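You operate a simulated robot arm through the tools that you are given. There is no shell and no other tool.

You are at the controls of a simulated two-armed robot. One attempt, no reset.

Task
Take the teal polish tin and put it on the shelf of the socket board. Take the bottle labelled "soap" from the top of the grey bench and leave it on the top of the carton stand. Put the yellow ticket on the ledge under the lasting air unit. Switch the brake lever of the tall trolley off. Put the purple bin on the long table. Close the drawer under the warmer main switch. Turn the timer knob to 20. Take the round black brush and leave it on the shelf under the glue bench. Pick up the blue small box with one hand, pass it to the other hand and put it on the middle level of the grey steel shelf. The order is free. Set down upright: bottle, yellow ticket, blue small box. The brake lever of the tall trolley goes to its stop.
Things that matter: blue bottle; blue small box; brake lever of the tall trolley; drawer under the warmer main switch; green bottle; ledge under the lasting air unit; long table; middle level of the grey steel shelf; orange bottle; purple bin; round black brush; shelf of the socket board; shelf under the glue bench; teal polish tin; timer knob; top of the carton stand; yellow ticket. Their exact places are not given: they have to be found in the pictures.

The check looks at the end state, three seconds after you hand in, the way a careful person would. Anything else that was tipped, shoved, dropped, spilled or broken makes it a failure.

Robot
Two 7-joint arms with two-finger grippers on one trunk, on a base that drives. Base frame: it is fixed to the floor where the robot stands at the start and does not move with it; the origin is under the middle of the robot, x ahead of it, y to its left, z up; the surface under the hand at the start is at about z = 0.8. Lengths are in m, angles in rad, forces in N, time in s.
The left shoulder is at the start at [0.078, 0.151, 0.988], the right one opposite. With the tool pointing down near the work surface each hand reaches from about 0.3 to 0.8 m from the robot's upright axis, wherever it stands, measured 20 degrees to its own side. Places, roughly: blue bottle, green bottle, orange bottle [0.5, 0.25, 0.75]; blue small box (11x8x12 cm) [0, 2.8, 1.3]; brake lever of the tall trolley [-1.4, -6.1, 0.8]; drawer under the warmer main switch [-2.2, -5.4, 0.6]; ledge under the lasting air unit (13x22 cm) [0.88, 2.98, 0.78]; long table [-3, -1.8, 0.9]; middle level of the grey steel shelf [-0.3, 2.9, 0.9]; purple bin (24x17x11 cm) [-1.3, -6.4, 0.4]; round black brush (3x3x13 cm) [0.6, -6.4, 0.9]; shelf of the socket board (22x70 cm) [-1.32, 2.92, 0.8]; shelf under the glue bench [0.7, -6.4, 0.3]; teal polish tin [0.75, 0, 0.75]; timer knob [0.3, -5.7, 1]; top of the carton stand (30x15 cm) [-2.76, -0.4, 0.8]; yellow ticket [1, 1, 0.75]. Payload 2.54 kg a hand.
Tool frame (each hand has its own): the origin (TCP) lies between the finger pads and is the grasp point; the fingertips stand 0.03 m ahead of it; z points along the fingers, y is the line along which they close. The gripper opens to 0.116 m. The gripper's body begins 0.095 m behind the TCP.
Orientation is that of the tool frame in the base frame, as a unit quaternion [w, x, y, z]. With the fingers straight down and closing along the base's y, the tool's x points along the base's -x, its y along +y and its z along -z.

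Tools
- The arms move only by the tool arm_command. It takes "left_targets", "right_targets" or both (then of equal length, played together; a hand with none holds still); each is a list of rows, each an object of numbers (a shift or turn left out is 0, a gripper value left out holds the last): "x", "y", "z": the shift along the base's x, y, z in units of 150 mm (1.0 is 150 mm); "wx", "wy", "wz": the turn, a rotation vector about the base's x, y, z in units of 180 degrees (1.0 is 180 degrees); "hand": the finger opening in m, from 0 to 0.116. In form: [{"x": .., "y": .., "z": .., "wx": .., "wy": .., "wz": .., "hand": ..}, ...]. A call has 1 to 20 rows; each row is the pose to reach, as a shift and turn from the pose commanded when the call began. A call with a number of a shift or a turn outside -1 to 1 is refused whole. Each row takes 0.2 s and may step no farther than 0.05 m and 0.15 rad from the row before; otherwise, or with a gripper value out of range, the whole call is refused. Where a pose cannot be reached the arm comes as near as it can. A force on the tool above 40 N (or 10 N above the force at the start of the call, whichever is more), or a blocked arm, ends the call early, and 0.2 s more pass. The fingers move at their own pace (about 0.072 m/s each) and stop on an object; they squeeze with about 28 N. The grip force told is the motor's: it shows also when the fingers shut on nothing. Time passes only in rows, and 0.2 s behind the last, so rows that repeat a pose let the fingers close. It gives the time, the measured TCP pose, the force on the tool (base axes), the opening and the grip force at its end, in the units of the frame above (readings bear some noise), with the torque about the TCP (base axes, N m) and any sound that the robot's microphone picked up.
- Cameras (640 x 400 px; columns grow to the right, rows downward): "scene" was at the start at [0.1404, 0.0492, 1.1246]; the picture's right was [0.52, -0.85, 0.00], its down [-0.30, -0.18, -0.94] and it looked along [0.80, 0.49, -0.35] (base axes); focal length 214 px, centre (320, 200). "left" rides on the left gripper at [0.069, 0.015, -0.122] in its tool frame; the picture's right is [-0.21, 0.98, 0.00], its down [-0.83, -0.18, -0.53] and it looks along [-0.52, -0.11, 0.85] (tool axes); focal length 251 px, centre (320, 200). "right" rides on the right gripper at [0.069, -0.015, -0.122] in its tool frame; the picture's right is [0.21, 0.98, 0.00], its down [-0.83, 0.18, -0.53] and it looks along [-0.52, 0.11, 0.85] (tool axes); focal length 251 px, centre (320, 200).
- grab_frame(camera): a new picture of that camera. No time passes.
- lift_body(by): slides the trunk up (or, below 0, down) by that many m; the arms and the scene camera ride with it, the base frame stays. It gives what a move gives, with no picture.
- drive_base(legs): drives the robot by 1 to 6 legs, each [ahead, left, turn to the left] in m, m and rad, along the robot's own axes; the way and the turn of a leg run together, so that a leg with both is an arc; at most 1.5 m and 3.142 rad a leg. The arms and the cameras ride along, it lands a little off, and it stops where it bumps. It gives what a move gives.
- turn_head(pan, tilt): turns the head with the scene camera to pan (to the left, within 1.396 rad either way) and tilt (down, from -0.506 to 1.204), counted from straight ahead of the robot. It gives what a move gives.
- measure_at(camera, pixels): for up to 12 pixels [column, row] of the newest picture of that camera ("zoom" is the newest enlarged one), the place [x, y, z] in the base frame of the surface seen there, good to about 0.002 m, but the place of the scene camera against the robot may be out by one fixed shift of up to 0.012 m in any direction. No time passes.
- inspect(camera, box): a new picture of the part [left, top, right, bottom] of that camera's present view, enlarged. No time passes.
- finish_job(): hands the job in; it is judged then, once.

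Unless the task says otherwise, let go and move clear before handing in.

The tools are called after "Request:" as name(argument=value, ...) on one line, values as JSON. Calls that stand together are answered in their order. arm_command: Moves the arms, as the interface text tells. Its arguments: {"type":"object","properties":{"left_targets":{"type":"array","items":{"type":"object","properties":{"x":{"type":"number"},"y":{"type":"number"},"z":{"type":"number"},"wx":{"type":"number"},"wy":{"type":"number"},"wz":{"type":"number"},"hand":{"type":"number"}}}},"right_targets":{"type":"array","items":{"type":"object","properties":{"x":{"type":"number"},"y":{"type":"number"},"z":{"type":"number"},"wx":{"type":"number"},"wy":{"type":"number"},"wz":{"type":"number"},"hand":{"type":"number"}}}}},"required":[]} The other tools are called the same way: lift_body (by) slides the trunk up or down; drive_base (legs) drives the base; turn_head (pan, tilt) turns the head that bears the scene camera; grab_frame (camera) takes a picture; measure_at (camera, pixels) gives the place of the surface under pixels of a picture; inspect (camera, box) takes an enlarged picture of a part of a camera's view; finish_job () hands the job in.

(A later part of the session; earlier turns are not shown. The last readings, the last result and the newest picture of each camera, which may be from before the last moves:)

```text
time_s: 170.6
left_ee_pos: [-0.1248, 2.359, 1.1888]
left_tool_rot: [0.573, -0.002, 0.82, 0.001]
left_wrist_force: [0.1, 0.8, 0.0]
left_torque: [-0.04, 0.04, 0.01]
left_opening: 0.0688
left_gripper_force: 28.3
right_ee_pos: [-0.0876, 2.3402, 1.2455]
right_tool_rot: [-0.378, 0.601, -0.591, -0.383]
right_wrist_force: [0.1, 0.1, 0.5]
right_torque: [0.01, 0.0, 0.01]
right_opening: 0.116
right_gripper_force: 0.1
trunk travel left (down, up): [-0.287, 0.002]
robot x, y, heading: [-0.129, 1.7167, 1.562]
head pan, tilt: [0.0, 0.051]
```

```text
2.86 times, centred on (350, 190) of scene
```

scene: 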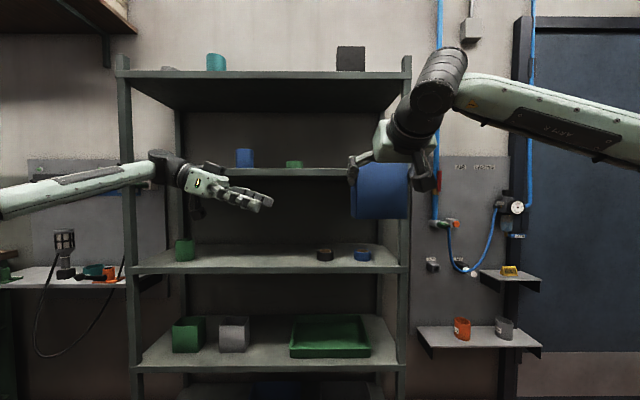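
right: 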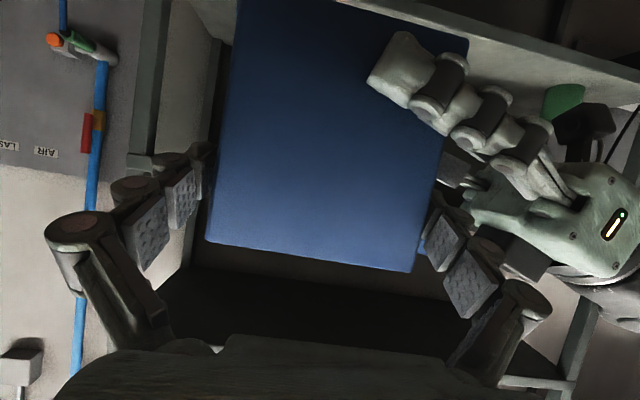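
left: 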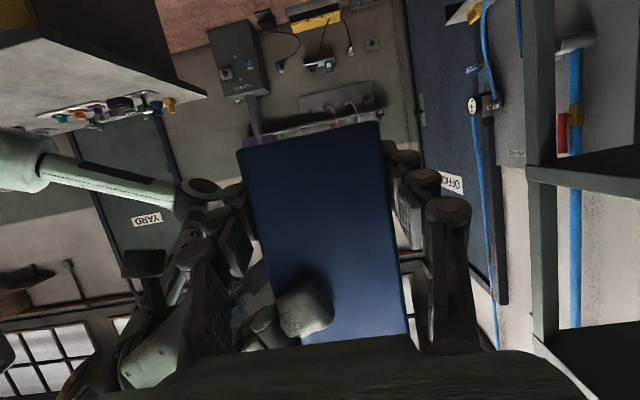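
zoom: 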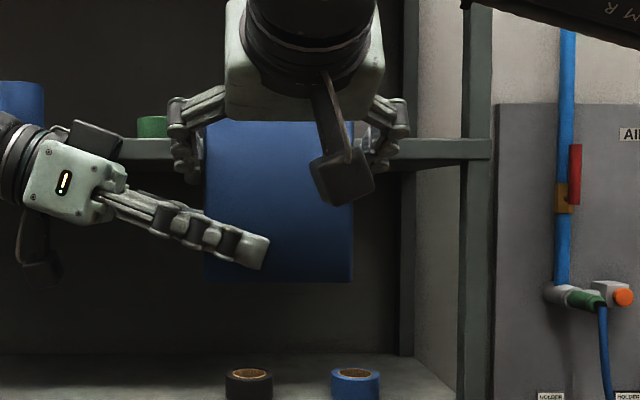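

Right hand is free (no force). Retreating the right hand along its tool axis.

Request:
arm_command(right_targets=[{"y": -0.15, "z": 0.07}, {"y": -0.3, "z": 0.14}, {"y": -0.45, "z": 0.21}, {"y": -0.6, "z": 0.28}])

Request:
grab_frame(camera="right")

Request:
grab_frame(camera="scene")

```text
time_s: 171.6
left_ee_pos: [-0.1246, 2.357, 1.1882]
left_tool_rot: [0.574, -0.002, 0.819, 0.002]
left_wrist_force: [-0.3, -0.4, 0.0]
left_torque: [0.03, -0.01, -0.01]
left_opening: 0.069
left_gripper_force: 28.0
right_ee_pos: [-0.0854, 2.248, 1.2877]
right_tool_rot: [-0.377, 0.601, -0.591, -0.383]
right_wrist_force: [-0.1, 0.0, 0.1]
right_torque: [-0.03, 0.03, 0.0]
right_opening: 0.1162
right_gripper_force: 0.1
trunk travel left (down, up): [-0.287, 0.002]
robot x, y, heading: [-0.1261, 1.7172, 1.563]
head pan, tilt: [0.0, 0.051]
```

```text
taken
```

right: 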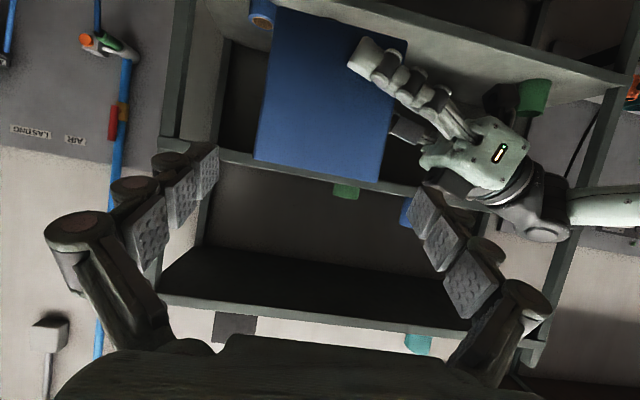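

```text
taken
```

scene: 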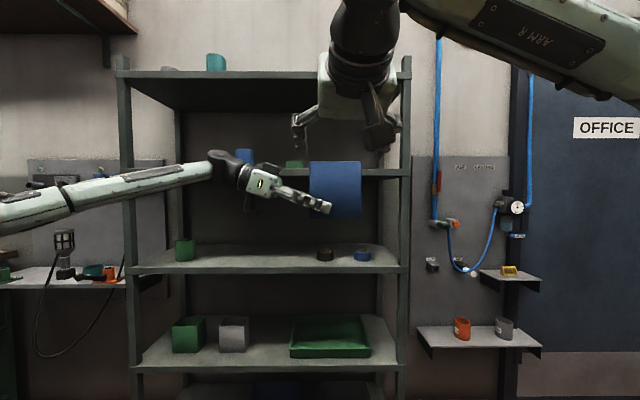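

The left hand holds the box alone. I'll move the right hand clear to the right, then swing the left hand to point forward.

Request:
arm_command(right_targets=[{"x": 0.25, "y": -0.05, "z": 0.0}, {"x": 0.5, "y": -0.1, "z": 0.0}, {"x": 0.75, "y": -0.1, "z": -0.1}, {"x": 1.0, "y": -0.1, "z": -0.2}])

Request:
arm_command(left_targets=[{"x": -0.09, "y": 0.03, "wz": 0.0455}, {"x": -0.18, "y": 0.06, "wz": 0.091}, {"x": -0.27, "y": 0.09, "wz": 0.1365}, {"x": -0.36, "y": 0.12, "wz": 0.182}, {"x": -0.45, "y": 0.15, "wz": 0.2275}, {"x": -0.54, "y": 0.18, "wz": 0.273}, {"x": -0.63, "y": 0.21, "wz": 0.3185}, {"x": -0.72, "y": 0.24, "wz": 0.364}, {"x": -0.81, "y": 0.27, "wz": 0.4095}, {"x": -0.9, "y": 0.3, "wz": 0.455}, {"x": -1.0, "y": 0.33, "wz": 0.5}])

Request:
grab_frame(camera="scene")

Request:
grab_frame(camera="left")

```text
time_s: 172.6
left_ee_pos: [-0.1235, 2.3579, 1.1881]
left_tool_rot: [0.572, -0.002, 0.82, 0.002]
left_wrist_force: [-0.3, -0.8, 0.0]
left_torque: [0.0, 0.02, 0.0]
left_opening: 0.0693
left_gripper_force: 27.9
right_ee_pos: [0.0627, 2.2384, 1.2552]
right_tool_rot: [-0.377, 0.601, -0.59, -0.384]
right_wrist_force: [0.3, 0.4, 0.4]
right_torque: [-0.02, 0.0, 0.02]
right_opening: 0.1162
right_gripper_force: 0.0
trunk travel left (down, up): [-0.287, 0.002]
robot x, y, heading: [-0.1232, 1.7194, 1.56]
head pan, tilt: [0.0, 0.051]
```

```text
time_s: 175.0
left_ee_pos: [-0.277, 2.4075, 1.1903]
left_tool_rot: [-0.405, 0.581, -0.577, -0.407]
left_wrist_force: [0.4, 0.0, 0.1]
left_torque: [0.01, -0.01, -0.01]
left_opening: 0.0688
left_gripper_force: 28.3
right_ee_pos: [0.0617, 2.2368, 1.2567]
right_tool_rot: [-0.377, 0.602, -0.59, -0.384]
right_wrist_force: [0.6, -0.3, -0.3]
right_torque: [0.02, -0.02, 0.01]
right_opening: 0.116
right_gripper_force: 0.1
trunk travel left (down, up): [-0.287, 0.002]
robot x, y, heading: [-0.1274, 1.7181, 1.563]
head pan, tilt: [0.0, 0.051]
```

```text
taken
```

scene: 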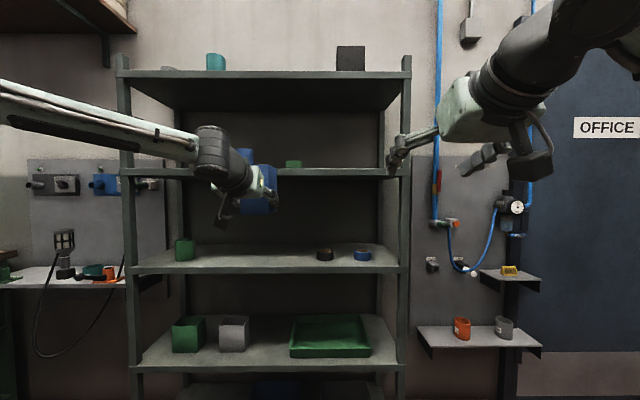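

```text
taken
```

left: 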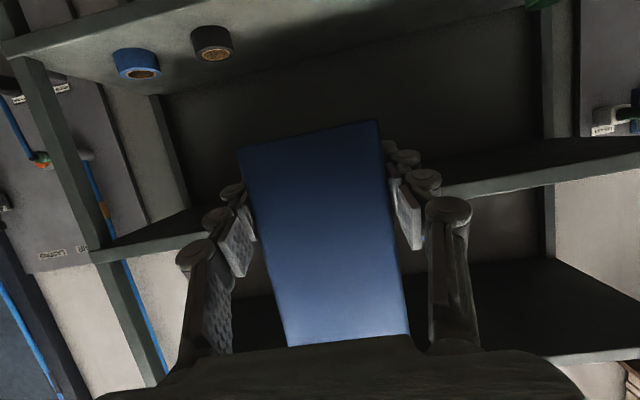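

The box now points forward in the left hand. Measuring the middle level: green cup (184,250), brown roll (325,255), board surface between.

Request:
measure_at(camera="scene", pixels=[[184, 250], [194, 250], [318, 255], [260, 258], [260, 248], [260, 268], [230, 255], [260, 173], [260, 180], [130, 265], [404, 265]])

Request:
measure_at(camera="left", pixels=[[300, 30], [350, 60], [450, 30], [210, 30], [230, 80], [400, 60], [500, 185], [150, 240], [520, 5]])

```text
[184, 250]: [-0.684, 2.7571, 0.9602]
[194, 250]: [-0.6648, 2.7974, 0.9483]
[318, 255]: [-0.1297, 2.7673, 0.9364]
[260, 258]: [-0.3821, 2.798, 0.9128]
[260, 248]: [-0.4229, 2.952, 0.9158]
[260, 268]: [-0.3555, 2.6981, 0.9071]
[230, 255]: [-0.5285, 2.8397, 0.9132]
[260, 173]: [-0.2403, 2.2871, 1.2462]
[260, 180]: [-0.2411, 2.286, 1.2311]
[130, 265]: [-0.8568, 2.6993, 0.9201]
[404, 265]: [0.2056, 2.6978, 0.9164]
```

```text
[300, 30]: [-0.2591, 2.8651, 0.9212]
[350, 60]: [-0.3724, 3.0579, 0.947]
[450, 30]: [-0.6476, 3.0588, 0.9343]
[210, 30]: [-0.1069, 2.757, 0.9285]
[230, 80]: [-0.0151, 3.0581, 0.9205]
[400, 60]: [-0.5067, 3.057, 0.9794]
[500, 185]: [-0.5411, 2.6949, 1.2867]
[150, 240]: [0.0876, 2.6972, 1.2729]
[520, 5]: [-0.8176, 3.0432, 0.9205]
```

Middle board z=0.921, free between x≈-0.65 and -0.15. I'll lower the box in front of the opening (target x≈-0.36) before driving in.

Request:
arm_command(left_targets=[{"x": -0.13, "z": -0.25}, {"x": -0.26, "z": -0.5}, {"x": -0.4, "z": -0.75}, {"x": -0.53, "z": -1.0}])

Request:
arm_command(left_targets=[{"z": -0.15}, {"z": -0.27}, {"z": -0.27}])

Request:
grab_frame(camera="scene")

```text
time_s: 176.0
left_ee_pos: [-0.3583, 2.4108, 1.0398]
left_tool_rot: [-0.405, 0.581, -0.578, -0.406]
left_wrist_force: [0.0, -0.1, 0.0]
left_torque: [0.0, 0.0, -0.03]
left_opening: 0.0688
left_gripper_force: 27.9
right_ee_pos: [0.061, 2.2371, 1.2554]
right_tool_rot: [-0.378, 0.602, -0.591, -0.383]
right_wrist_force: [0.4, 0.0, 0.5]
right_torque: [0.02, 0.01, -0.07]
right_opening: 0.1162
right_gripper_force: 0.0
trunk travel left (down, up): [-0.287, 0.002]
robot x, y, heading: [-0.1254, 1.7194, 1.566]
head pan, tilt: [0.0, 0.051]
```

```text
time_s: 176.8
left_ee_pos: [-0.3582, 2.4102, 0.9987]
left_tool_rot: [-0.405, 0.58, -0.579, -0.406]
left_wrist_force: [-0.5, -0.5, 0.0]
left_torque: [-0.02, 0.02, 0.01]
left_opening: 0.0688
left_gripper_force: 27.6
right_ee_pos: [0.0607, 2.2365, 1.2551]
right_tool_rot: [-0.378, 0.601, -0.591, -0.384]
right_wrist_force: [0.7, -1.0, -0.4]
right_torque: [-0.01, 0.06, 0.03]
right_opening: 0.116
right_gripper_force: 0.1
trunk travel left (down, up): [-0.287, 0.002]
robot x, y, heading: [-0.1244, 1.7152, 1.559]
head pan, tilt: [0.0, 0.051]
```

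```text
taken
```

scene: 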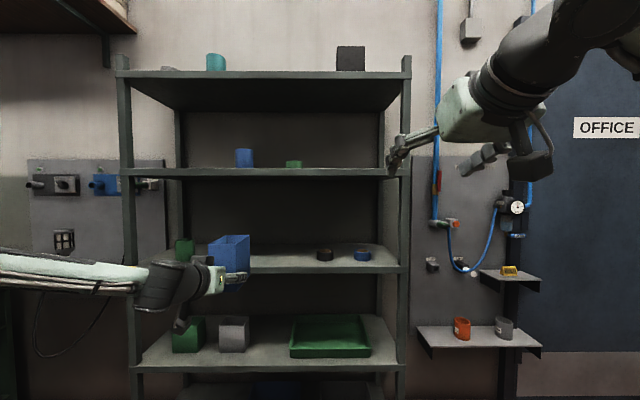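

The box is upright and level with the middle opening. Driving 0.2 m ahead.

Request:
drive_base(legs=[[0.2, 0, 0.008]])

Request:
grab_frame(camera="left")

Request:
grab_frame(camera="scene")

```text
time_s: 178.5
left_ee_pos: [-0.3622, 2.6149, 0.9981]
left_tool_rot: [-0.403, 0.583, -0.577, -0.407]
left_wrist_force: [-0.2, 0.1, -0.7]
left_torque: [-0.01, -0.01, 0.0]
left_opening: 0.069
left_gripper_force: 28.7
right_ee_pos: [0.0588, 2.4444, 1.2546]
right_tool_rot: [-0.376, 0.603, -0.589, -0.384]
right_wrist_force: [0.1, 0.4, -0.2]
right_torque: [-0.02, 0.0, 0.02]
right_opening: 0.1161
right_gripper_force: 0.1
trunk travel left (down, up): [-0.287, 0.002]
robot x, y, heading: [-0.1275, 1.9207, 1.568]
head pan, tilt: [0.0, 0.051]
```

```text
taken
```

left: 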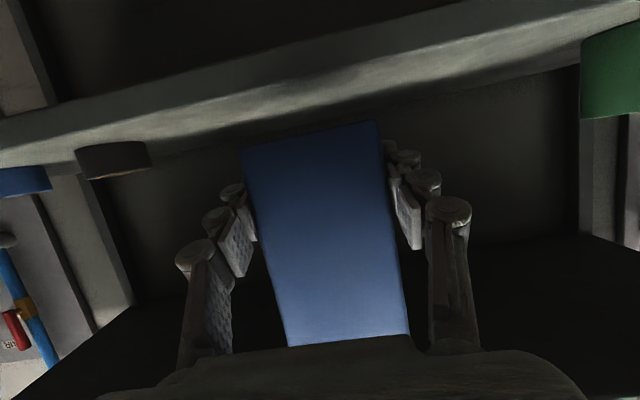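

```text
taken
```

scene: 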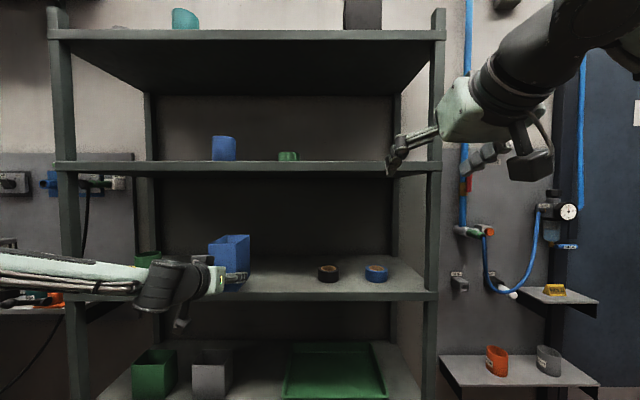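

Advancing the left hand 15 cm into the opening, descending slightly to ~1.2 cm above the board.

Request:
arm_command(left_targets=[{"y": 0.25, "z": -0.05}, {"y": 0.5, "z": -0.1}, {"y": 0.75, "z": -0.16}, {"y": 1.0, "z": -0.22}, {"y": 1.0, "z": -0.22}])

Request:
grab_frame(camera="left")

Request:
grab_frame(camera="scene")

```text
time_s: 179.7
left_ee_pos: [-0.3628, 2.7656, 0.9658]
left_tool_rot: [-0.403, 0.583, -0.577, -0.407]
left_wrist_force: [-0.4, 0.1, -0.7]
left_torque: [-0.05, 0.01, 0.0]
left_opening: 0.0688
left_gripper_force: 27.8
right_ee_pos: [0.0586, 2.4435, 1.2549]
right_tool_rot: [-0.377, 0.603, -0.589, -0.384]
right_wrist_force: [0.2, 0.5, 0.3]
right_torque: [-0.01, 0.0, 0.02]
right_opening: 0.1162
right_gripper_force: 0.0
trunk travel left (down, up): [-0.287, 0.002]
robot x, y, heading: [-0.1317, 1.9233, 1.561]
head pan, tilt: [0.0, 0.051]
```

```text
taken
```

left: 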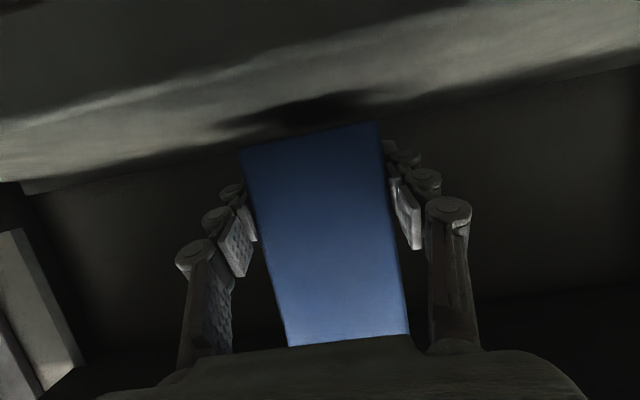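

```text
taken
```

scene: 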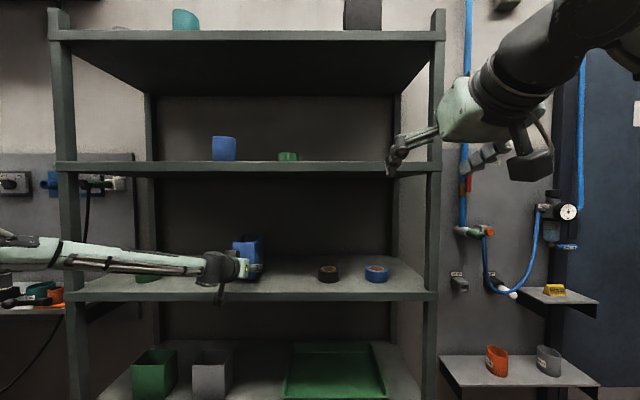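

Measuring the box's bottom edge height before lowering.

Request:
measure_at(camera="left", pixels=[[250, 155], [315, 142], [375, 130], [315, 125], [300, 105], [420, 60], [200, 120], [330, 330]])

Request:
arm_command(left_targets=[{"z": -0.04}, {"z": -0.075}, {"z": -0.075}])

```text
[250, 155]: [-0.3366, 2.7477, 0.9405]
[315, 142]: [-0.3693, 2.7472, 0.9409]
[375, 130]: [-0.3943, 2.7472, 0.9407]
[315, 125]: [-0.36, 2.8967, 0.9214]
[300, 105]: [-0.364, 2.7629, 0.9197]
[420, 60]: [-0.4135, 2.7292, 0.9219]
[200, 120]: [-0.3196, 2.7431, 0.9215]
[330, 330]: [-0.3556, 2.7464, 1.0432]
```

```text
time_s: 180.5
left_ee_pos: [-0.3622, 2.7647, 0.9551]
left_tool_rot: [-0.403, 0.583, -0.577, -0.407]
left_wrist_force: [0.7, -0.1, -0.1]
left_torque: [-0.02, 0.01, -0.01]
left_opening: 0.0688
left_gripper_force: 28.3
right_ee_pos: [0.0596, 2.4433, 1.2551]
right_tool_rot: [-0.376, 0.603, -0.589, -0.385]
right_wrist_force: [0.4, 0.5, 0.3]
right_torque: [-0.02, -0.01, 0.05]
right_opening: 0.1158
right_gripper_force: 0.0
trunk travel left (down, up): [-0.287, 0.002]
robot x, y, heading: [-0.1274, 1.9215, 1.572]
head pan, tilt: [0.0, 0.051]
```

Face is vertical (y 2.7477 at bottom, 2.7464 near top) – the box is upright. Lowering the last few millimetres.

Request:
arm_command(left_targets=[{"z": -0.013}, {"z": -0.025}, {"z": -0.025}])

```text
time_s: 181.3
left_ee_pos: [-0.3623, 2.765, 0.9521]
left_tool_rot: [-0.404, 0.583, -0.576, -0.408]
left_wrist_force: [-2.5, -0.1, 1.5]
left_torque: [0.2, -0.06, 0.04]
left_opening: 0.0689
left_gripper_force: 28.4
right_ee_pos: [0.0578, 2.4434, 1.2559]
right_tool_rot: [-0.377, 0.603, -0.589, -0.384]
right_wrist_force: [0.6, -0.4, -1.2]
right_torque: [-0.03, 0.03, 0.02]
right_opening: 0.1159
right_gripper_force: 0.0
trunk travel left (down, up): [-0.287, 0.002]
robot x, y, heading: [-0.1262, 1.9255, 1.565]
head pan, tilt: [0.0, 0.051]
```

Request:
arm_command(left_targets=[{"z": -0.01}, {"z": -0.01}])

```text
time_s: 181.9
left_ee_pos: [-0.3619, 2.7647, 0.9509]
left_tool_rot: [-0.405, 0.581, -0.577, -0.407]
left_wrist_force: [-1.1, 0.5, 6.4]
left_torque: [0.6, -0.1, 0.14]
left_opening: 0.0691
left_gripper_force: 28.2
right_ee_pos: [0.0588, 2.4416, 1.2556]
right_tool_rot: [-0.377, 0.602, -0.589, -0.385]
right_wrist_force: [-0.7, 0.6, 0.1]
right_torque: [-0.01, 0.01, -0.01]
right_opening: 0.1162
right_gripper_force: 0.0
trunk travel left (down, up): [-0.287, 0.002]
robot x, y, heading: [-0.1251, 1.9261, 1.565]
head pan, tilt: [0.0, 0.051]
```

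Contact at 6 N upward — the box sits on the board. Releasing the left gripper.

Request:
arm_command(left_targets=[{"hand": 0.1}, {"hand": 0.1}, {"hand": 0.1}])

Request:
grab_frame(camera="left")

```text
time_s: 182.7
left_ee_pos: [-0.3625, 2.7649, 0.9489]
left_tool_rot: [-0.403, 0.583, -0.577, -0.407]
left_wrist_force: [1.0, 0.4, -0.5]
left_torque: [0.0, 0.0, 0.01]
left_opening: 0.1
left_gripper_force: 0.0
right_ee_pos: [0.0581, 2.4442, 1.2559]
right_tool_rot: [-0.376, 0.603, -0.589, -0.385]
right_wrist_force: [-0.1, -0.5, -0.3]
right_torque: [0.02, 0.03, 0.0]
right_opening: 0.1159
right_gripper_force: 0.1
trunk travel left (down, up): [-0.287, 0.002]
robot x, y, heading: [-0.1246, 1.9278, 1.57]
head pan, tilt: [0.0, 0.051]
```

```text
taken
```

left: 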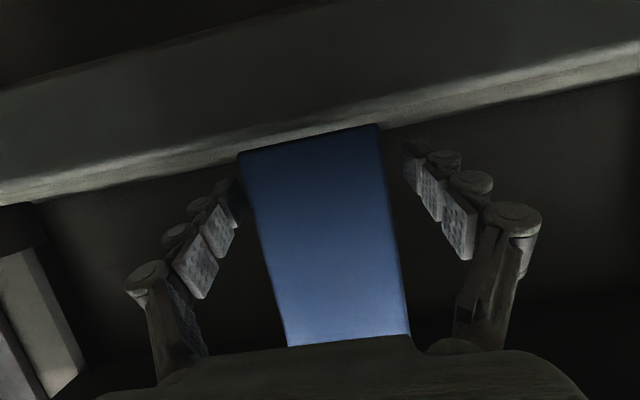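

The box stands free. Retreating the left hand along its axis, then backing out.

Request:
arm_command(left_targets=[{"y": -0.25, "z": 0.08}, {"y": -0.5, "z": 0.16}, {"y": -0.75, "z": 0.24}, {"y": -1.0, "z": 0.32}])

Request:
drive_base(legs=[[-0.3, 0, 0]])

Request:
grab_frame(camera="scene")

```text
time_s: 183.7
left_ee_pos: [-0.3636, 2.6139, 0.9966]
left_tool_rot: [-0.403, 0.583, -0.576, -0.408]
left_wrist_force: [-0.6, 0.5, 1.0]
left_torque: [0.01, 0.02, 0.03]
left_opening: 0.0999
left_gripper_force: 0.0
right_ee_pos: [0.0594, 2.4427, 1.2553]
right_tool_rot: [-0.377, 0.603, -0.588, -0.385]
right_wrist_force: [-0.3, 0.3, -0.1]
right_torque: [0.02, 0.0, -0.03]
right_opening: 0.116
right_gripper_force: 0.0
trunk travel left (down, up): [-0.287, 0.002]
robot x, y, heading: [-0.1222, 1.9212, 1.566]
head pan, tilt: [0.0, 0.051]
```

```text
time_s: 185.7
left_ee_pos: [-0.3638, 2.3133, 0.9958]
left_tool_rot: [-0.404, 0.582, -0.577, -0.407]
left_wrist_force: [-0.4, -0.1, -0.6]
left_torque: [-0.05, 0.0, -0.01]
left_opening: 0.0999
left_gripper_force: 0.1
right_ee_pos: [0.0584, 2.143, 1.2563]
right_tool_rot: [-0.375, 0.604, -0.589, -0.384]
right_wrist_force: [0.6, -0.2, 0.3]
right_torque: [-0.01, -0.01, 0.02]
right_opening: 0.1159
right_gripper_force: 0.1
trunk travel left (down, up): [-0.287, 0.002]
robot x, y, heading: [-0.1306, 1.6191, 1.568]
head pan, tilt: [0.0, 0.051]
```

```text
taken
```

scene: 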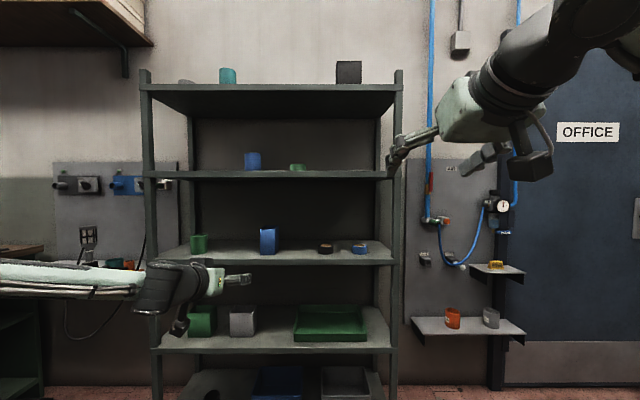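

The blue box stands on the middle level at (267,240). Now I'll reset both hands to tool-down and compact for the next job (soap bottle).

Request:
arm_command(left_targets=[{"y": -0.11, "z": 0.08, "wx": -0.0432}, {"y": -0.22, "z": 0.16, "wx": -0.0864}, {"y": -0.33, "z": 0.24, "wx": -0.1297}, {"y": -0.44, "z": 0.32, "wx": -0.1729}, {"y": -0.55, "z": 0.4, "wx": -0.2161}, {"y": -0.66, "z": 0.48, "wx": -0.2593}, {"y": -0.77, "z": 0.56, "wx": -0.3026}, {"y": -0.88, "z": 0.64, "wx": -0.3458}, {"y": -1.0, "z": 0.7, "wx": -0.389}], right_targets=[{"y": -0.03, "z": -0.09, "wx": -0.0401}, {"y": -0.06, "z": -0.18, "wx": -0.0802}, {"y": -0.09, "z": -0.27, "wx": -0.1203}, {"y": -0.12, "z": -0.36, "wx": -0.1604}, {"y": -0.15, "z": -0.45, "wx": -0.2006}, {"y": -0.18, "z": -0.54, "wx": -0.2407}, {"y": -0.21, "z": -0.63, "wx": -0.2808}, {"y": -0.24, "z": -0.72, "wx": -0.3209}, {"y": -0.27, "z": -0.8, "wx": -0.361}])

Request:
grab_frame(camera="scene")

```text
time_s: 187.7
left_ee_pos: [-0.3637, 2.1645, 1.1002]
left_tool_rot: [0.004, 0.707, -0.707, -0.001]
left_wrist_force: [0.0, 0.2, -0.2]
left_torque: [0.02, 0.0, -0.01]
left_opening: 0.1001
left_gripper_force: 0.0
right_ee_pos: [0.0591, 2.1021, 1.1341]
right_tool_rot: [0.007, 0.711, -0.703, -0.007]
right_wrist_force: [-0.3, 0.4, 0.6]
right_torque: [0.0, 0.0, 0.03]
right_opening: 0.1161
right_gripper_force: 0.0
trunk travel left (down, up): [-0.287, 0.002]
robot x, y, heading: [-0.1213, 1.6246, 1.566]
head pan, tilt: [0.0, 0.051]
```

```text
taken
```

scene: 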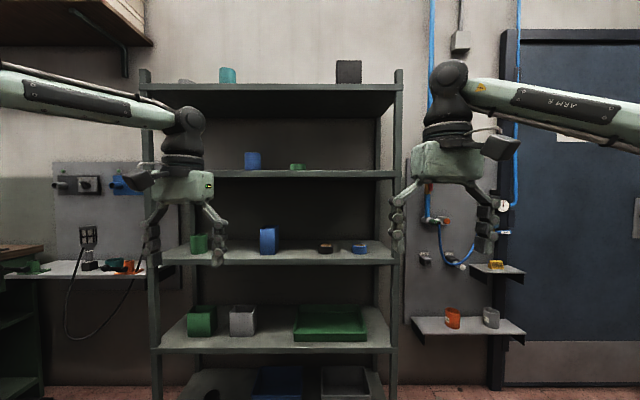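

Both hands point down now. Driving back to the main bench: out to x≈-0.47, turn to heading 0, then right along to y≈0.1.

Request:
drive_base(legs=[[0, 0.36, 0], [0, 0, -1.566], [0, -1.5, 0]])

Request:
lift_body(by=-0.06)

Request:
turn_head(pan=0.1, tilt=0.5)

Request:
grab_frame(camera="scene")

```text
time_s: 209.7
left_ee_pos: [0.0658, 0.3717, 1.1006]
left_tool_rot: [-0.001, -0.006, 1.0, 0.004]
left_wrist_force: [-0.2, -0.7, -0.1]
left_torque: [0.0, -0.02, -0.02]
left_opening: 0.1003
left_gripper_force: 0.1
right_ee_pos: [0.008, -0.0534, 1.1351]
right_tool_rot: [0.0, -0.008, 1.0, 0.01]
right_wrist_force: [-1.0, 0.1, -0.4]
right_torque: [-0.03, 0.01, 0.01]
right_opening: 0.1161
right_gripper_force: 0.1
trunk travel left (down, up): [-0.287, 0.002]
robot x, y, heading: [-0.4742, 0.1308, -0.0]
head pan, tilt: [0.0, 0.051]
```

```text
time_s: 210.7
left_ee_pos: [0.0652, 0.371, 1.0394]
left_tool_rot: [-0.001, -0.005, 1.0, 0.004]
left_wrist_force: [-0.8, -0.3, -0.9]
left_torque: [0.02, -0.01, -0.02]
left_opening: 0.1002
left_gripper_force: 0.0
right_ee_pos: [0.0081, -0.0532, 1.0752]
right_tool_rot: [0.001, -0.009, 1.0, 0.01]
right_wrist_force: [1.1, -0.2, -0.7]
right_torque: [0.03, 0.0, -0.02]
right_opening: 0.1159
right_gripper_force: 0.0
trunk travel left (down, up): [-0.227, 0.062]
robot x, y, heading: [-0.4761, 0.1291, -0.001]
head pan, tilt: [0.0, 0.051]
```

```text
time_s: 211.6
left_ee_pos: [0.0652, 0.3717, 1.0404]
left_tool_rot: [-0.001, -0.005, 1.0, 0.004]
left_wrist_force: [-0.9, -0.8, 0.0]
left_torque: [0.02, 0.01, -0.02]
left_opening: 0.1002
left_gripper_force: 0.0
right_ee_pos: [0.0073, -0.0523, 1.0757]
right_tool_rot: [0.001, -0.009, 1.0, 0.01]
right_wrist_force: [-1.0, -0.1, 1.0]
right_torque: [-0.03, -0.03, 0.02]
right_opening: 0.1159
right_gripper_force: 0.1
trunk travel left (down, up): [-0.227, 0.062]
robot x, y, heading: [-0.4744, 0.1322, 0.0]
head pan, tilt: [0.099, 0.499]
```

```text
taken
```

scene: 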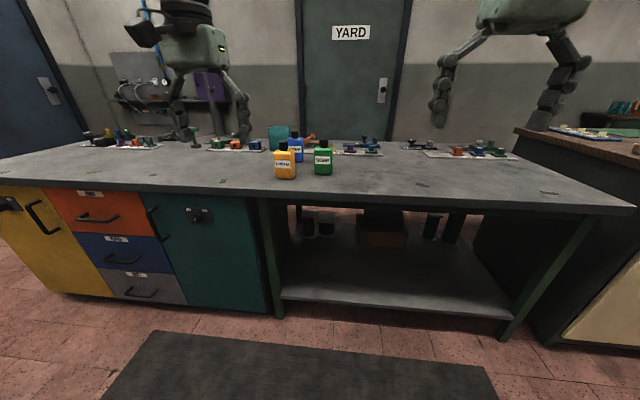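

I'll use the right hand for the soap bottle: drive left 0.2 m and ahead 0.4 m so the right hand is near it.

Request:
drive_base(legs=[[0, 0.2, 0], [0.4, 0, 0]])

Request:
grab_frame(camera="right")

Request:
grab_frame(camera="scene")

```text
time_s: 216.2
left_ee_pos: [0.4588, 0.5742, 1.0395]
left_tool_rot: [-0.001, -0.006, 1.0, 0.004]
left_wrist_force: [0.2, 0.3, -0.2]
left_torque: [-0.01, -0.01, 0.01]
left_opening: 0.1
left_gripper_force: 0.0
right_ee_pos: [0.4017, 0.1491, 1.0745]
right_tool_rot: [0.001, -0.009, 1.0, 0.009]
right_wrist_force: [0.3, -0.1, -0.5]
right_torque: [0.01, 0.0, 0.04]
right_opening: 0.1159
right_gripper_force: 0.0
trunk travel left (down, up): [-0.227, 0.062]
robot x, y, heading: [-0.0795, 0.3276, 0.006]
head pan, tilt: [0.099, 0.499]
```

```text
taken
```

right: 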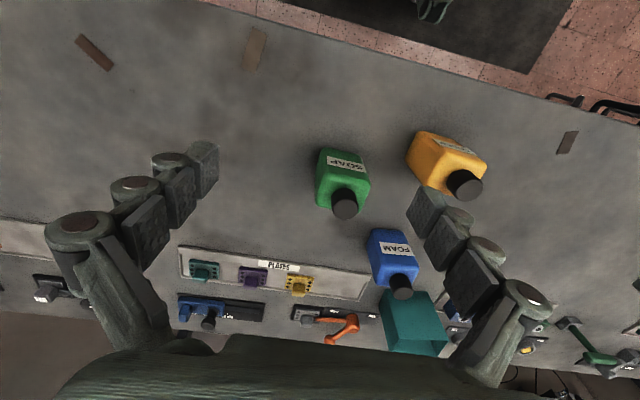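

```text
taken
```

scene: 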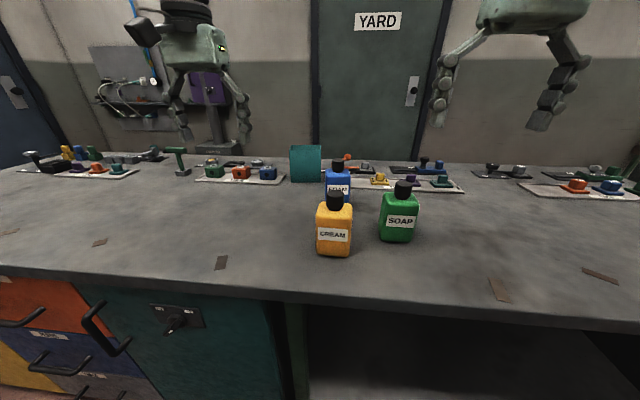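

The green SOAP bottle is at (340,183) in the right camera. Zooming in and measuring its shape.

Request:
inspect(camera="right", box=[290, 130, 400, 230])

Request:
measure_at(camera="zoom", pixels=[[165, 75], [430, 135], [155, 290], [400, 350], [300, 180], [310, 410], [275, 350], [355, 355], [160, 180], [450, 270], [420, 180], [230, 110]])

```text
4.00 times, centred on (345, 180) of right
```

zoom: 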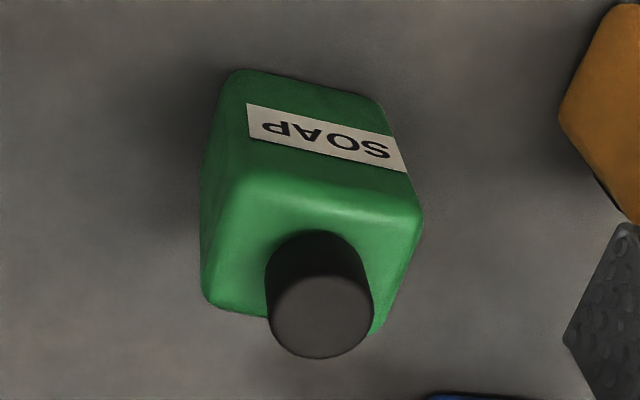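

```text
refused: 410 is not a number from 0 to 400
```

Request:
measure_at(camera="zoom", pixels=[[235, 185], [415, 210], [210, 290], [375, 320], [320, 320], [320, 350], [270, 290], [370, 290], [240, 75], [375, 100], [300, 195], [320, 240]])

```text
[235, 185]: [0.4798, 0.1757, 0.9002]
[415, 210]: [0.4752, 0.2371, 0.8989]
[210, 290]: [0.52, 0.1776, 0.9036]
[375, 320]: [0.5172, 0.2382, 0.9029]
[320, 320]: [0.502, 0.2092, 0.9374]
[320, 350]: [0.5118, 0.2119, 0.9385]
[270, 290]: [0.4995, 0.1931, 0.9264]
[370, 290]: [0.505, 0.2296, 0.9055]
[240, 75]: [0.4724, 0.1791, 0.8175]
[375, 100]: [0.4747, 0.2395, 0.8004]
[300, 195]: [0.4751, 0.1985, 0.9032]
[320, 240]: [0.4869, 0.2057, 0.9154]
```

Bottle body is nearly axis-aligned: x 0.475–0.52, y 0.176–0.238, shoulder z≈0.904, cap top 0.938, centre about (0.498,0.207). Moving the right hand above it.

Request:
arm_command(right_targets=[{"x": 0.21, "y": 0.13, "z": -0.1, "hand": 0.1}, {"x": 0.43, "y": 0.26, "z": -0.2}, {"x": 0.64, "y": 0.39, "z": -0.27}, {"x": 0.64, "y": 0.39, "z": -0.27}])

Request:
grab_frame(camera="right")

```text
time_s: 217.2
left_ee_pos: [0.4586, 0.5733, 1.0411]
left_tool_rot: [-0.001, -0.006, 1.0, 0.004]
left_wrist_force: [0.0, 0.3, 0.1]
left_torque: [0.03, -0.01, 0.01]
left_opening: 0.0997
left_gripper_force: 0.0
right_ee_pos: [0.4959, 0.206, 1.0352]
right_tool_rot: [0.002, -0.008, 1.0, 0.01]
right_wrist_force: [-0.1, 0.0, 0.0]
right_torque: [0.02, 0.01, -0.01]
right_opening: 0.0998
right_gripper_force: 0.2
trunk travel left (down, up): [-0.227, 0.062]
robot x, y, heading: [-0.0823, 0.3314, 0.005]
head pan, tilt: [0.099, 0.499]
```

```text
taken
```

right: 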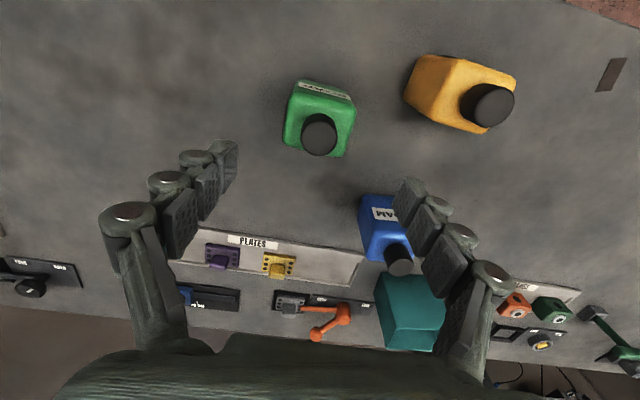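

Request:
measure_at(camera="right", pixels=[[319, 138], [304, 132], [334, 134], [319, 116], [292, 95], [350, 105], [285, 140], [347, 148], [232, 160], [408, 205], [405, 250], [450, 90]])

```text
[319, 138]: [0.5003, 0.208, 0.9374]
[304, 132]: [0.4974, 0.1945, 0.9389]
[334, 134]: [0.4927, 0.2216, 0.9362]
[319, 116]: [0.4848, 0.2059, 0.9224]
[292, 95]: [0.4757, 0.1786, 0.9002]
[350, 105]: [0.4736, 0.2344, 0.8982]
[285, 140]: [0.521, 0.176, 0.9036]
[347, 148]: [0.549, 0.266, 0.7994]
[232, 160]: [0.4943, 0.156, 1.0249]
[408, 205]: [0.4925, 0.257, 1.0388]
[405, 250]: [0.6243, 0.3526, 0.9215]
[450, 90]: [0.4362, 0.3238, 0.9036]
```

Aligned (fingers centred at y≈0.2065, bottle 0.2075). Descending around the bottle in two calls.

Request:
arm_command(right_targets=[{"x": 0.015, "z": -0.28}, {"x": 0.015, "y": 0.005, "z": -0.56}, {"x": 0.015, "y": 0.005, "z": -0.8}, {"x": 0.015, "y": 0.005, "z": -1.0}])

Request:
arm_command(right_targets=[{"z": -0.1}, {"z": -0.18}, {"z": -0.18, "hand": 0.0}, {"z": -0.18, "hand": 0.0}, {"z": -0.18, "hand": 0.0}, {"z": -0.18, "hand": 0.0}])

Request:
grab_frame(camera="right")

```text
time_s: 218.2
left_ee_pos: [0.4588, 0.5719, 1.0405]
left_tool_rot: [-0.001, -0.006, 1.0, 0.004]
left_wrist_force: [-1.0, -0.5, 0.3]
left_torque: [-0.03, 0.01, 0.01]
left_opening: 0.1002
left_gripper_force: 0.1
right_ee_pos: [0.497, 0.2098, 0.882]
right_tool_rot: [0.001, -0.008, 1.0, 0.009]
right_wrist_force: [-0.1, 0.1, 0.7]
right_torque: [-0.03, -0.01, -0.02]
right_opening: 0.0997
right_gripper_force: 0.1
trunk travel left (down, up): [-0.227, 0.062]
robot x, y, heading: [-0.079, 0.3297, -0.001]
head pan, tilt: [0.099, 0.499]
```

```text
time_s: 219.6
left_ee_pos: [0.4584, 0.5736, 1.0401]
left_tool_rot: [-0.001, -0.005, 1.0, 0.004]
left_wrist_force: [-0.3, 0.0, -0.1]
left_torque: [-0.01, 0.0, -0.04]
left_opening: 0.0998
left_gripper_force: 0.0
right_ee_pos: [0.4996, 0.2092, 0.8564]
right_tool_rot: [0.002, -0.009, 1.0, 0.01]
right_wrist_force: [1.1, -1.6, 3.1]
right_torque: [-0.31, -0.2, -0.04]
right_opening: 0.0698
right_gripper_force: 28.0
trunk travel left (down, up): [-0.227, 0.062]
robot x, y, heading: [-0.0838, 0.3296, 0.005]
head pan, tilt: [0.099, 0.499]
```

```text
taken
```

right: 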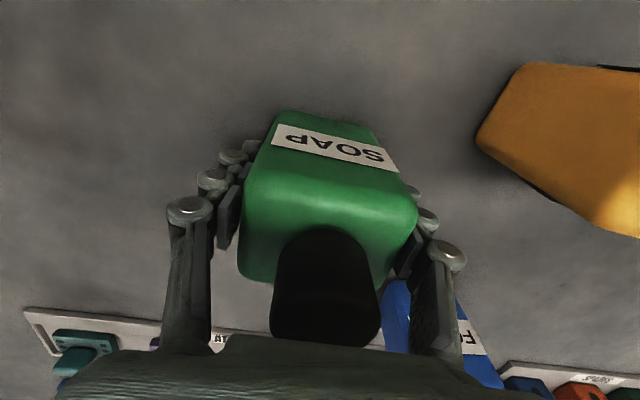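

The SOAP bottle is gripped (0.070 m, 28 N). Lifting straight up and pulling back.

Request:
arm_command(right_targets=[{"z": 0.25}, {"z": 0.5}, {"z": 0.75}, {"z": 1.0}, {"x": -0.25, "y": -0.05, "z": 1.0}, {"x": -0.5, "y": -0.1, "z": 1.0}])

Request:
grab_frame(camera="scene")

```text
time_s: 221.0
left_ee_pos: [0.4577, 0.5729, 1.0405]
left_tool_rot: [-0.001, -0.005, 1.0, 0.004]
left_wrist_force: [0.6, -1.0, 0.2]
left_torque: [0.0, 0.02, 0.05]
left_opening: 0.1002
left_gripper_force: 0.0
right_ee_pos: [0.4236, 0.1922, 1.0073]
right_tool_rot: [0.001, -0.009, 1.0, 0.01]
right_wrist_force: [0.1, 0.4, -4.5]
right_torque: [0.02, 0.01, 0.01]
right_opening: 0.0698
right_gripper_force: 27.5
trunk travel left (down, up): [-0.227, 0.062]
robot x, y, heading: [-0.0796, 0.3309, 0.001]
head pan, tilt: [0.099, 0.499]
```

```text
taken
```

scene: 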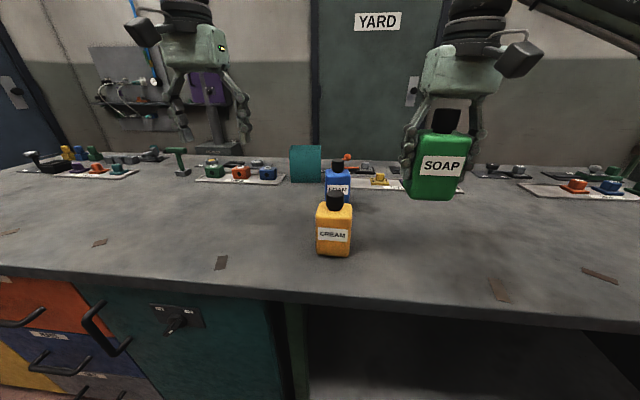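

Bottle is in hand. Backing away from the bench and turning around to find the carton stand.

Request:
drive_base(legs=[[-0.55, 0, 0], [0, 0, 3.1]])

Request:
turn_head(pan=0.3, tilt=0.3)

Request:
grab_frame(camera="scene")

```text
time_s: 231.4
left_ee_pos: [-1.195, 0.162, 1.0404]
left_tool_rot: [0.004, 0.998, -0.062, 0.0]
left_wrist_force: [-0.6, 0.2, -0.1]
left_torque: [-0.01, -0.01, 0.0]
left_opening: 0.0999
left_gripper_force: 0.3
right_ee_pos: [-1.1094, 0.5352, 1.0061]
right_tool_rot: [0.009, 0.998, -0.059, -0.002]
right_wrist_force: [0.0, 0.1, -4.6]
right_torque: [0.04, 0.0, -0.02]
right_opening: 0.0694
right_gripper_force: 27.8
trunk travel left (down, up): [-0.227, 0.062]
robot x, y, heading: [-0.6255, 0.3305, 3.012]
head pan, tilt: [0.099, 0.499]
```

```text
time_s: 232.2
left_ee_pos: [-1.1944, 0.162, 1.0401]
left_tool_rot: [0.004, 0.998, -0.062, 0.001]
left_wrist_force: [0.3, 0.5, -0.4]
left_torque: [0.02, 0.03, 0.0]
left_opening: 0.1001
left_gripper_force: 0.1
right_ee_pos: [-1.1098, 0.5356, 1.0064]
right_tool_rot: [0.009, 0.998, -0.058, -0.002]
right_wrist_force: [0.3, 0.0, -4.0]
right_torque: [0.01, -0.05, 0.01]
right_opening: 0.0696
right_gripper_force: 28.0
trunk travel left (down, up): [-0.227, 0.062]
robot x, y, heading: [-0.6283, 0.3306, 3.011]
head pan, tilt: [0.3, 0.3]
```

```text
taken
```

scene: 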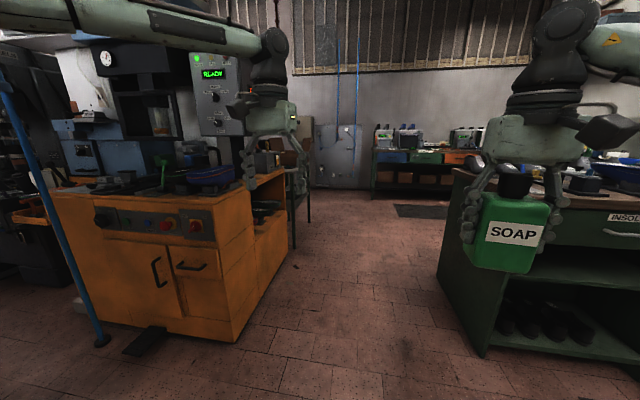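

An orange machine is ahead-left; behind its right side at (290,180) there's a stand. Zooming and measuring.

Request:
inspect(camera="scene", box=[220, 90, 480, 260])

Request:
measure_at(camera="scene", pixels=[[235, 340], [285, 260], [60, 200], [255, 200], [300, 180], [295, 240], [305, 200], [350, 170], [440, 255], [485, 355], [270, 170], [145, 345]])

```text
2.35 times, centred on (350, 175) of scene
```

zoom: 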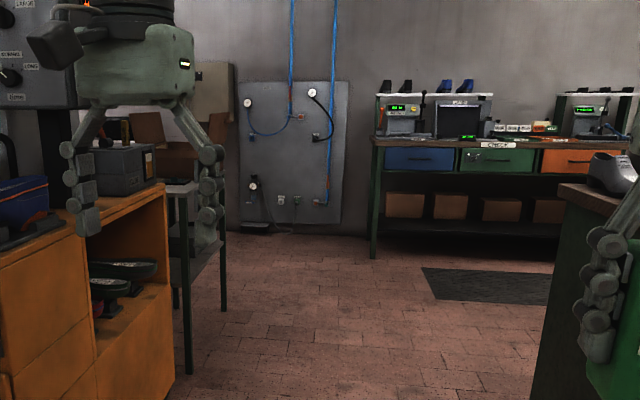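

```text
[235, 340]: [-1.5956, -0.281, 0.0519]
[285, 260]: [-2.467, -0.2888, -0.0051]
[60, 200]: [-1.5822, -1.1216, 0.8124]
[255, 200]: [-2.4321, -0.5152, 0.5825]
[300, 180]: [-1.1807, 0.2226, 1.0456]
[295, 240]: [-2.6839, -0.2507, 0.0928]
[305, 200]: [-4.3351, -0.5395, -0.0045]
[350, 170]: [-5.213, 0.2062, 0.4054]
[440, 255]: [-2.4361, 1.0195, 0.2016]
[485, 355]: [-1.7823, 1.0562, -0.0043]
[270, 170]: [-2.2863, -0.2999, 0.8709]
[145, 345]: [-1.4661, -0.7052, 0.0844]
```

The orange machine spans x -1.6…-2.43 with its corridor side at y≈-0.28; the stand is behind it near (-2.7,-0.25). I'll straighten to heading π and drive down the corridor.

Request:
drive_base(legs=[[0, 0, 0.13], [1.4, 0, 0]])

Request:
turn_head(pan=0.7, tilt=0.4)

Request:
grab_frame(camera="scene")

```text
time_s: 239.7
left_ee_pos: [-2.5507, 0.085, 1.0396]
left_tool_rot: [0.004, 1.0, 0.005, 0.001]
left_wrist_force: [-0.6, 0.5, 0.1]
left_torque: [0.0, 0.01, 0.0]
left_opening: 0.0998
left_gripper_force: 0.1
right_ee_pos: [-2.5192, 0.4653, 1.0071]
right_tool_rot: [0.01, 1.0, 0.009, -0.001]
right_wrist_force: [-0.7, 0.8, -3.0]
right_torque: [0.01, -0.04, -0.01]
right_opening: 0.0694
right_gripper_force: 27.7
trunk travel left (down, up): [-0.227, 0.062]
robot x, y, heading: [-2.0166, 0.3302, -3.139]
head pan, tilt: [0.3, 0.3]
```

```text
time_s: 240.6
left_ee_pos: [-2.5508, 0.0839, 1.0407]
left_tool_rot: [0.004, 1.0, 0.007, 0.001]
left_wrist_force: [0.4, 0.6, -0.2]
left_torque: [0.04, 0.01, -0.02]
left_opening: 0.1002
left_gripper_force: 0.1
right_ee_pos: [-2.5189, 0.4647, 1.0052]
right_tool_rot: [0.01, 1.0, 0.01, -0.001]
right_wrist_force: [0.1, -0.1, -3.7]
right_torque: [-0.03, 0.0, -0.01]
right_opening: 0.0694
right_gripper_force: 28.0
trunk travel left (down, up): [-0.227, 0.062]
robot x, y, heading: [-2.0124, 0.3288, -3.134]
head pan, tilt: [0.7, 0.4]
```

```text
taken
```

scene: 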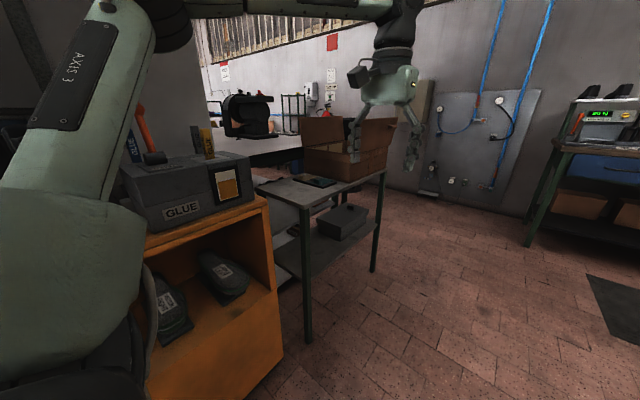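

The carton stand is at (330,175): a table with an open carton on it and a free area. Measuring its top.

Request:
inspect(camera="scene", box=[230, 90, 440, 250])

Request:
measure_at(camera="scene", pixels=[[310, 203], [380, 172], [262, 182], [280, 190], [340, 185], [300, 192], [318, 182], [360, 180], [330, 160], [385, 150], [300, 175], [345, 130]])

```text
2.50 times, centred on (335, 170) of scene
```

zoom: 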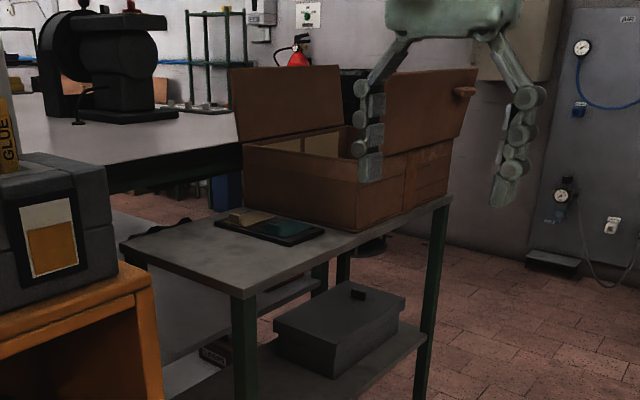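

```text
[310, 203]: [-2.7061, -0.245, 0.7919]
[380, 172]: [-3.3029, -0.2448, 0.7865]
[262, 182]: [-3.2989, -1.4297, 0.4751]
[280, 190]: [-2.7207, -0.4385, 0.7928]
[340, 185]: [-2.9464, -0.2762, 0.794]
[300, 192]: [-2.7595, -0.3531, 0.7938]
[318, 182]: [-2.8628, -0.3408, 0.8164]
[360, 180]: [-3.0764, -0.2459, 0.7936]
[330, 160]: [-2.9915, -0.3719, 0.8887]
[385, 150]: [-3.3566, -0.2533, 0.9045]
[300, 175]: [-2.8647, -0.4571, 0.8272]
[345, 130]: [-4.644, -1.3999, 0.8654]
```

The free area of the stand top is x -2.67…-2.82, y -0.25…-0.55, beside the tray. I'll pull the left hand in, drive to x≈-2.6 and turn to face the stand.

Request:
arm_command(left_targets=[{"x": 0.3, "y": 0.0, "z": 0.1}, {"x": 0.6, "y": 0.0, "z": 0.2}, {"x": 0.9, "y": 0.0, "z": 0.3}])

Request:
drive_base(legs=[[0.58, 0, 0], [0, 0, 1.565]])

Request:
turn_head(pan=-0.1, tilt=0.6)

Request:
grab_frame(camera="scene")

Request:
grab_frame(camera="right")

```text
time_s: 241.4
left_ee_pos: [-2.4128, 0.0827, 1.0898]
left_tool_rot: [0.004, 1.0, 0.005, 0.0]
left_wrist_force: [0.4, 0.0, -0.7]
left_torque: [0.0, 0.0, -0.02]
left_opening: 0.0997
left_gripper_force: 0.1
right_ee_pos: [-2.5174, 0.466, 1.0065]
right_tool_rot: [0.009, 1.0, 0.01, -0.002]
right_wrist_force: [1.0, 0.4, -2.8]
right_torque: [0.0, 0.0, 0.01]
right_opening: 0.0694
right_gripper_force: 27.7
trunk travel left (down, up): [-0.227, 0.062]
robot x, y, heading: [-2.0104, 0.3322, -3.137]
head pan, tilt: [0.7, 0.4]
```

```text
time_s: 248.5
left_ee_pos: [-2.3545, -0.0842, 1.0905]
left_tool_rot: [0.002, 0.712, 0.702, 0.005]
left_wrist_force: [-0.1, 0.5, 1.1]
left_torque: [0.0, 0.03, -0.03]
left_opening: 0.1
left_gripper_force: 0.0
right_ee_pos: [-2.7396, -0.1782, 1.0066]
right_tool_rot: [0.008, 0.71, 0.704, 0.006]
right_wrist_force: [0.2, 0.4, -3.5]
right_torque: [0.02, -0.03, -0.01]
right_opening: 0.0692
right_gripper_force: 27.8
trunk travel left (down, up): [-0.227, 0.062]
robot x, y, heading: [-2.5908, 0.3228, -1.587]
head pan, tilt: [0.7, 0.4]
```

```text
time_s: 249.6
left_ee_pos: [-2.3549, -0.0826, 1.0897]
left_tool_rot: [0.002, 0.712, 0.702, 0.004]
left_wrist_force: [0.0, -0.7, 0.4]
left_torque: [0.01, -0.02, -0.03]
left_opening: 0.0998
left_gripper_force: 0.1
right_ee_pos: [-2.7394, -0.1782, 1.0061]
right_tool_rot: [0.008, 0.709, 0.705, 0.007]
right_wrist_force: [-0.6, -0.5, -3.7]
right_torque: [0.04, 0.01, -0.02]
right_opening: 0.0693
right_gripper_force: 27.7
trunk travel left (down, up): [-0.227, 0.062]
robot x, y, heading: [-2.5887, 0.3266, -1.589]
head pan, tilt: [-0.099, 0.6]
```

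```text
taken
```

scene: 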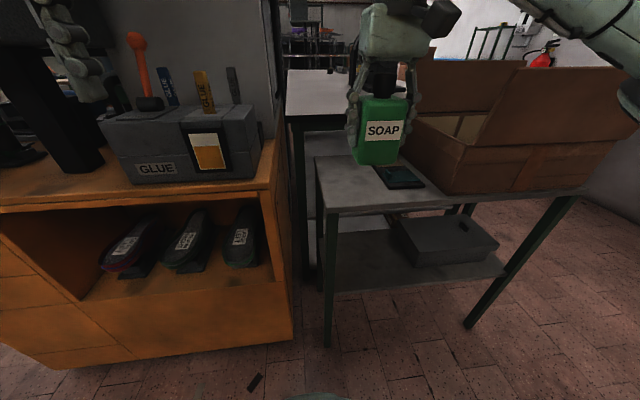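

```text
taken
```

right: 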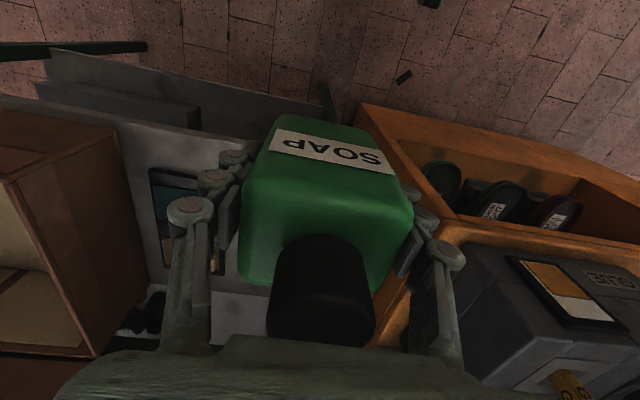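

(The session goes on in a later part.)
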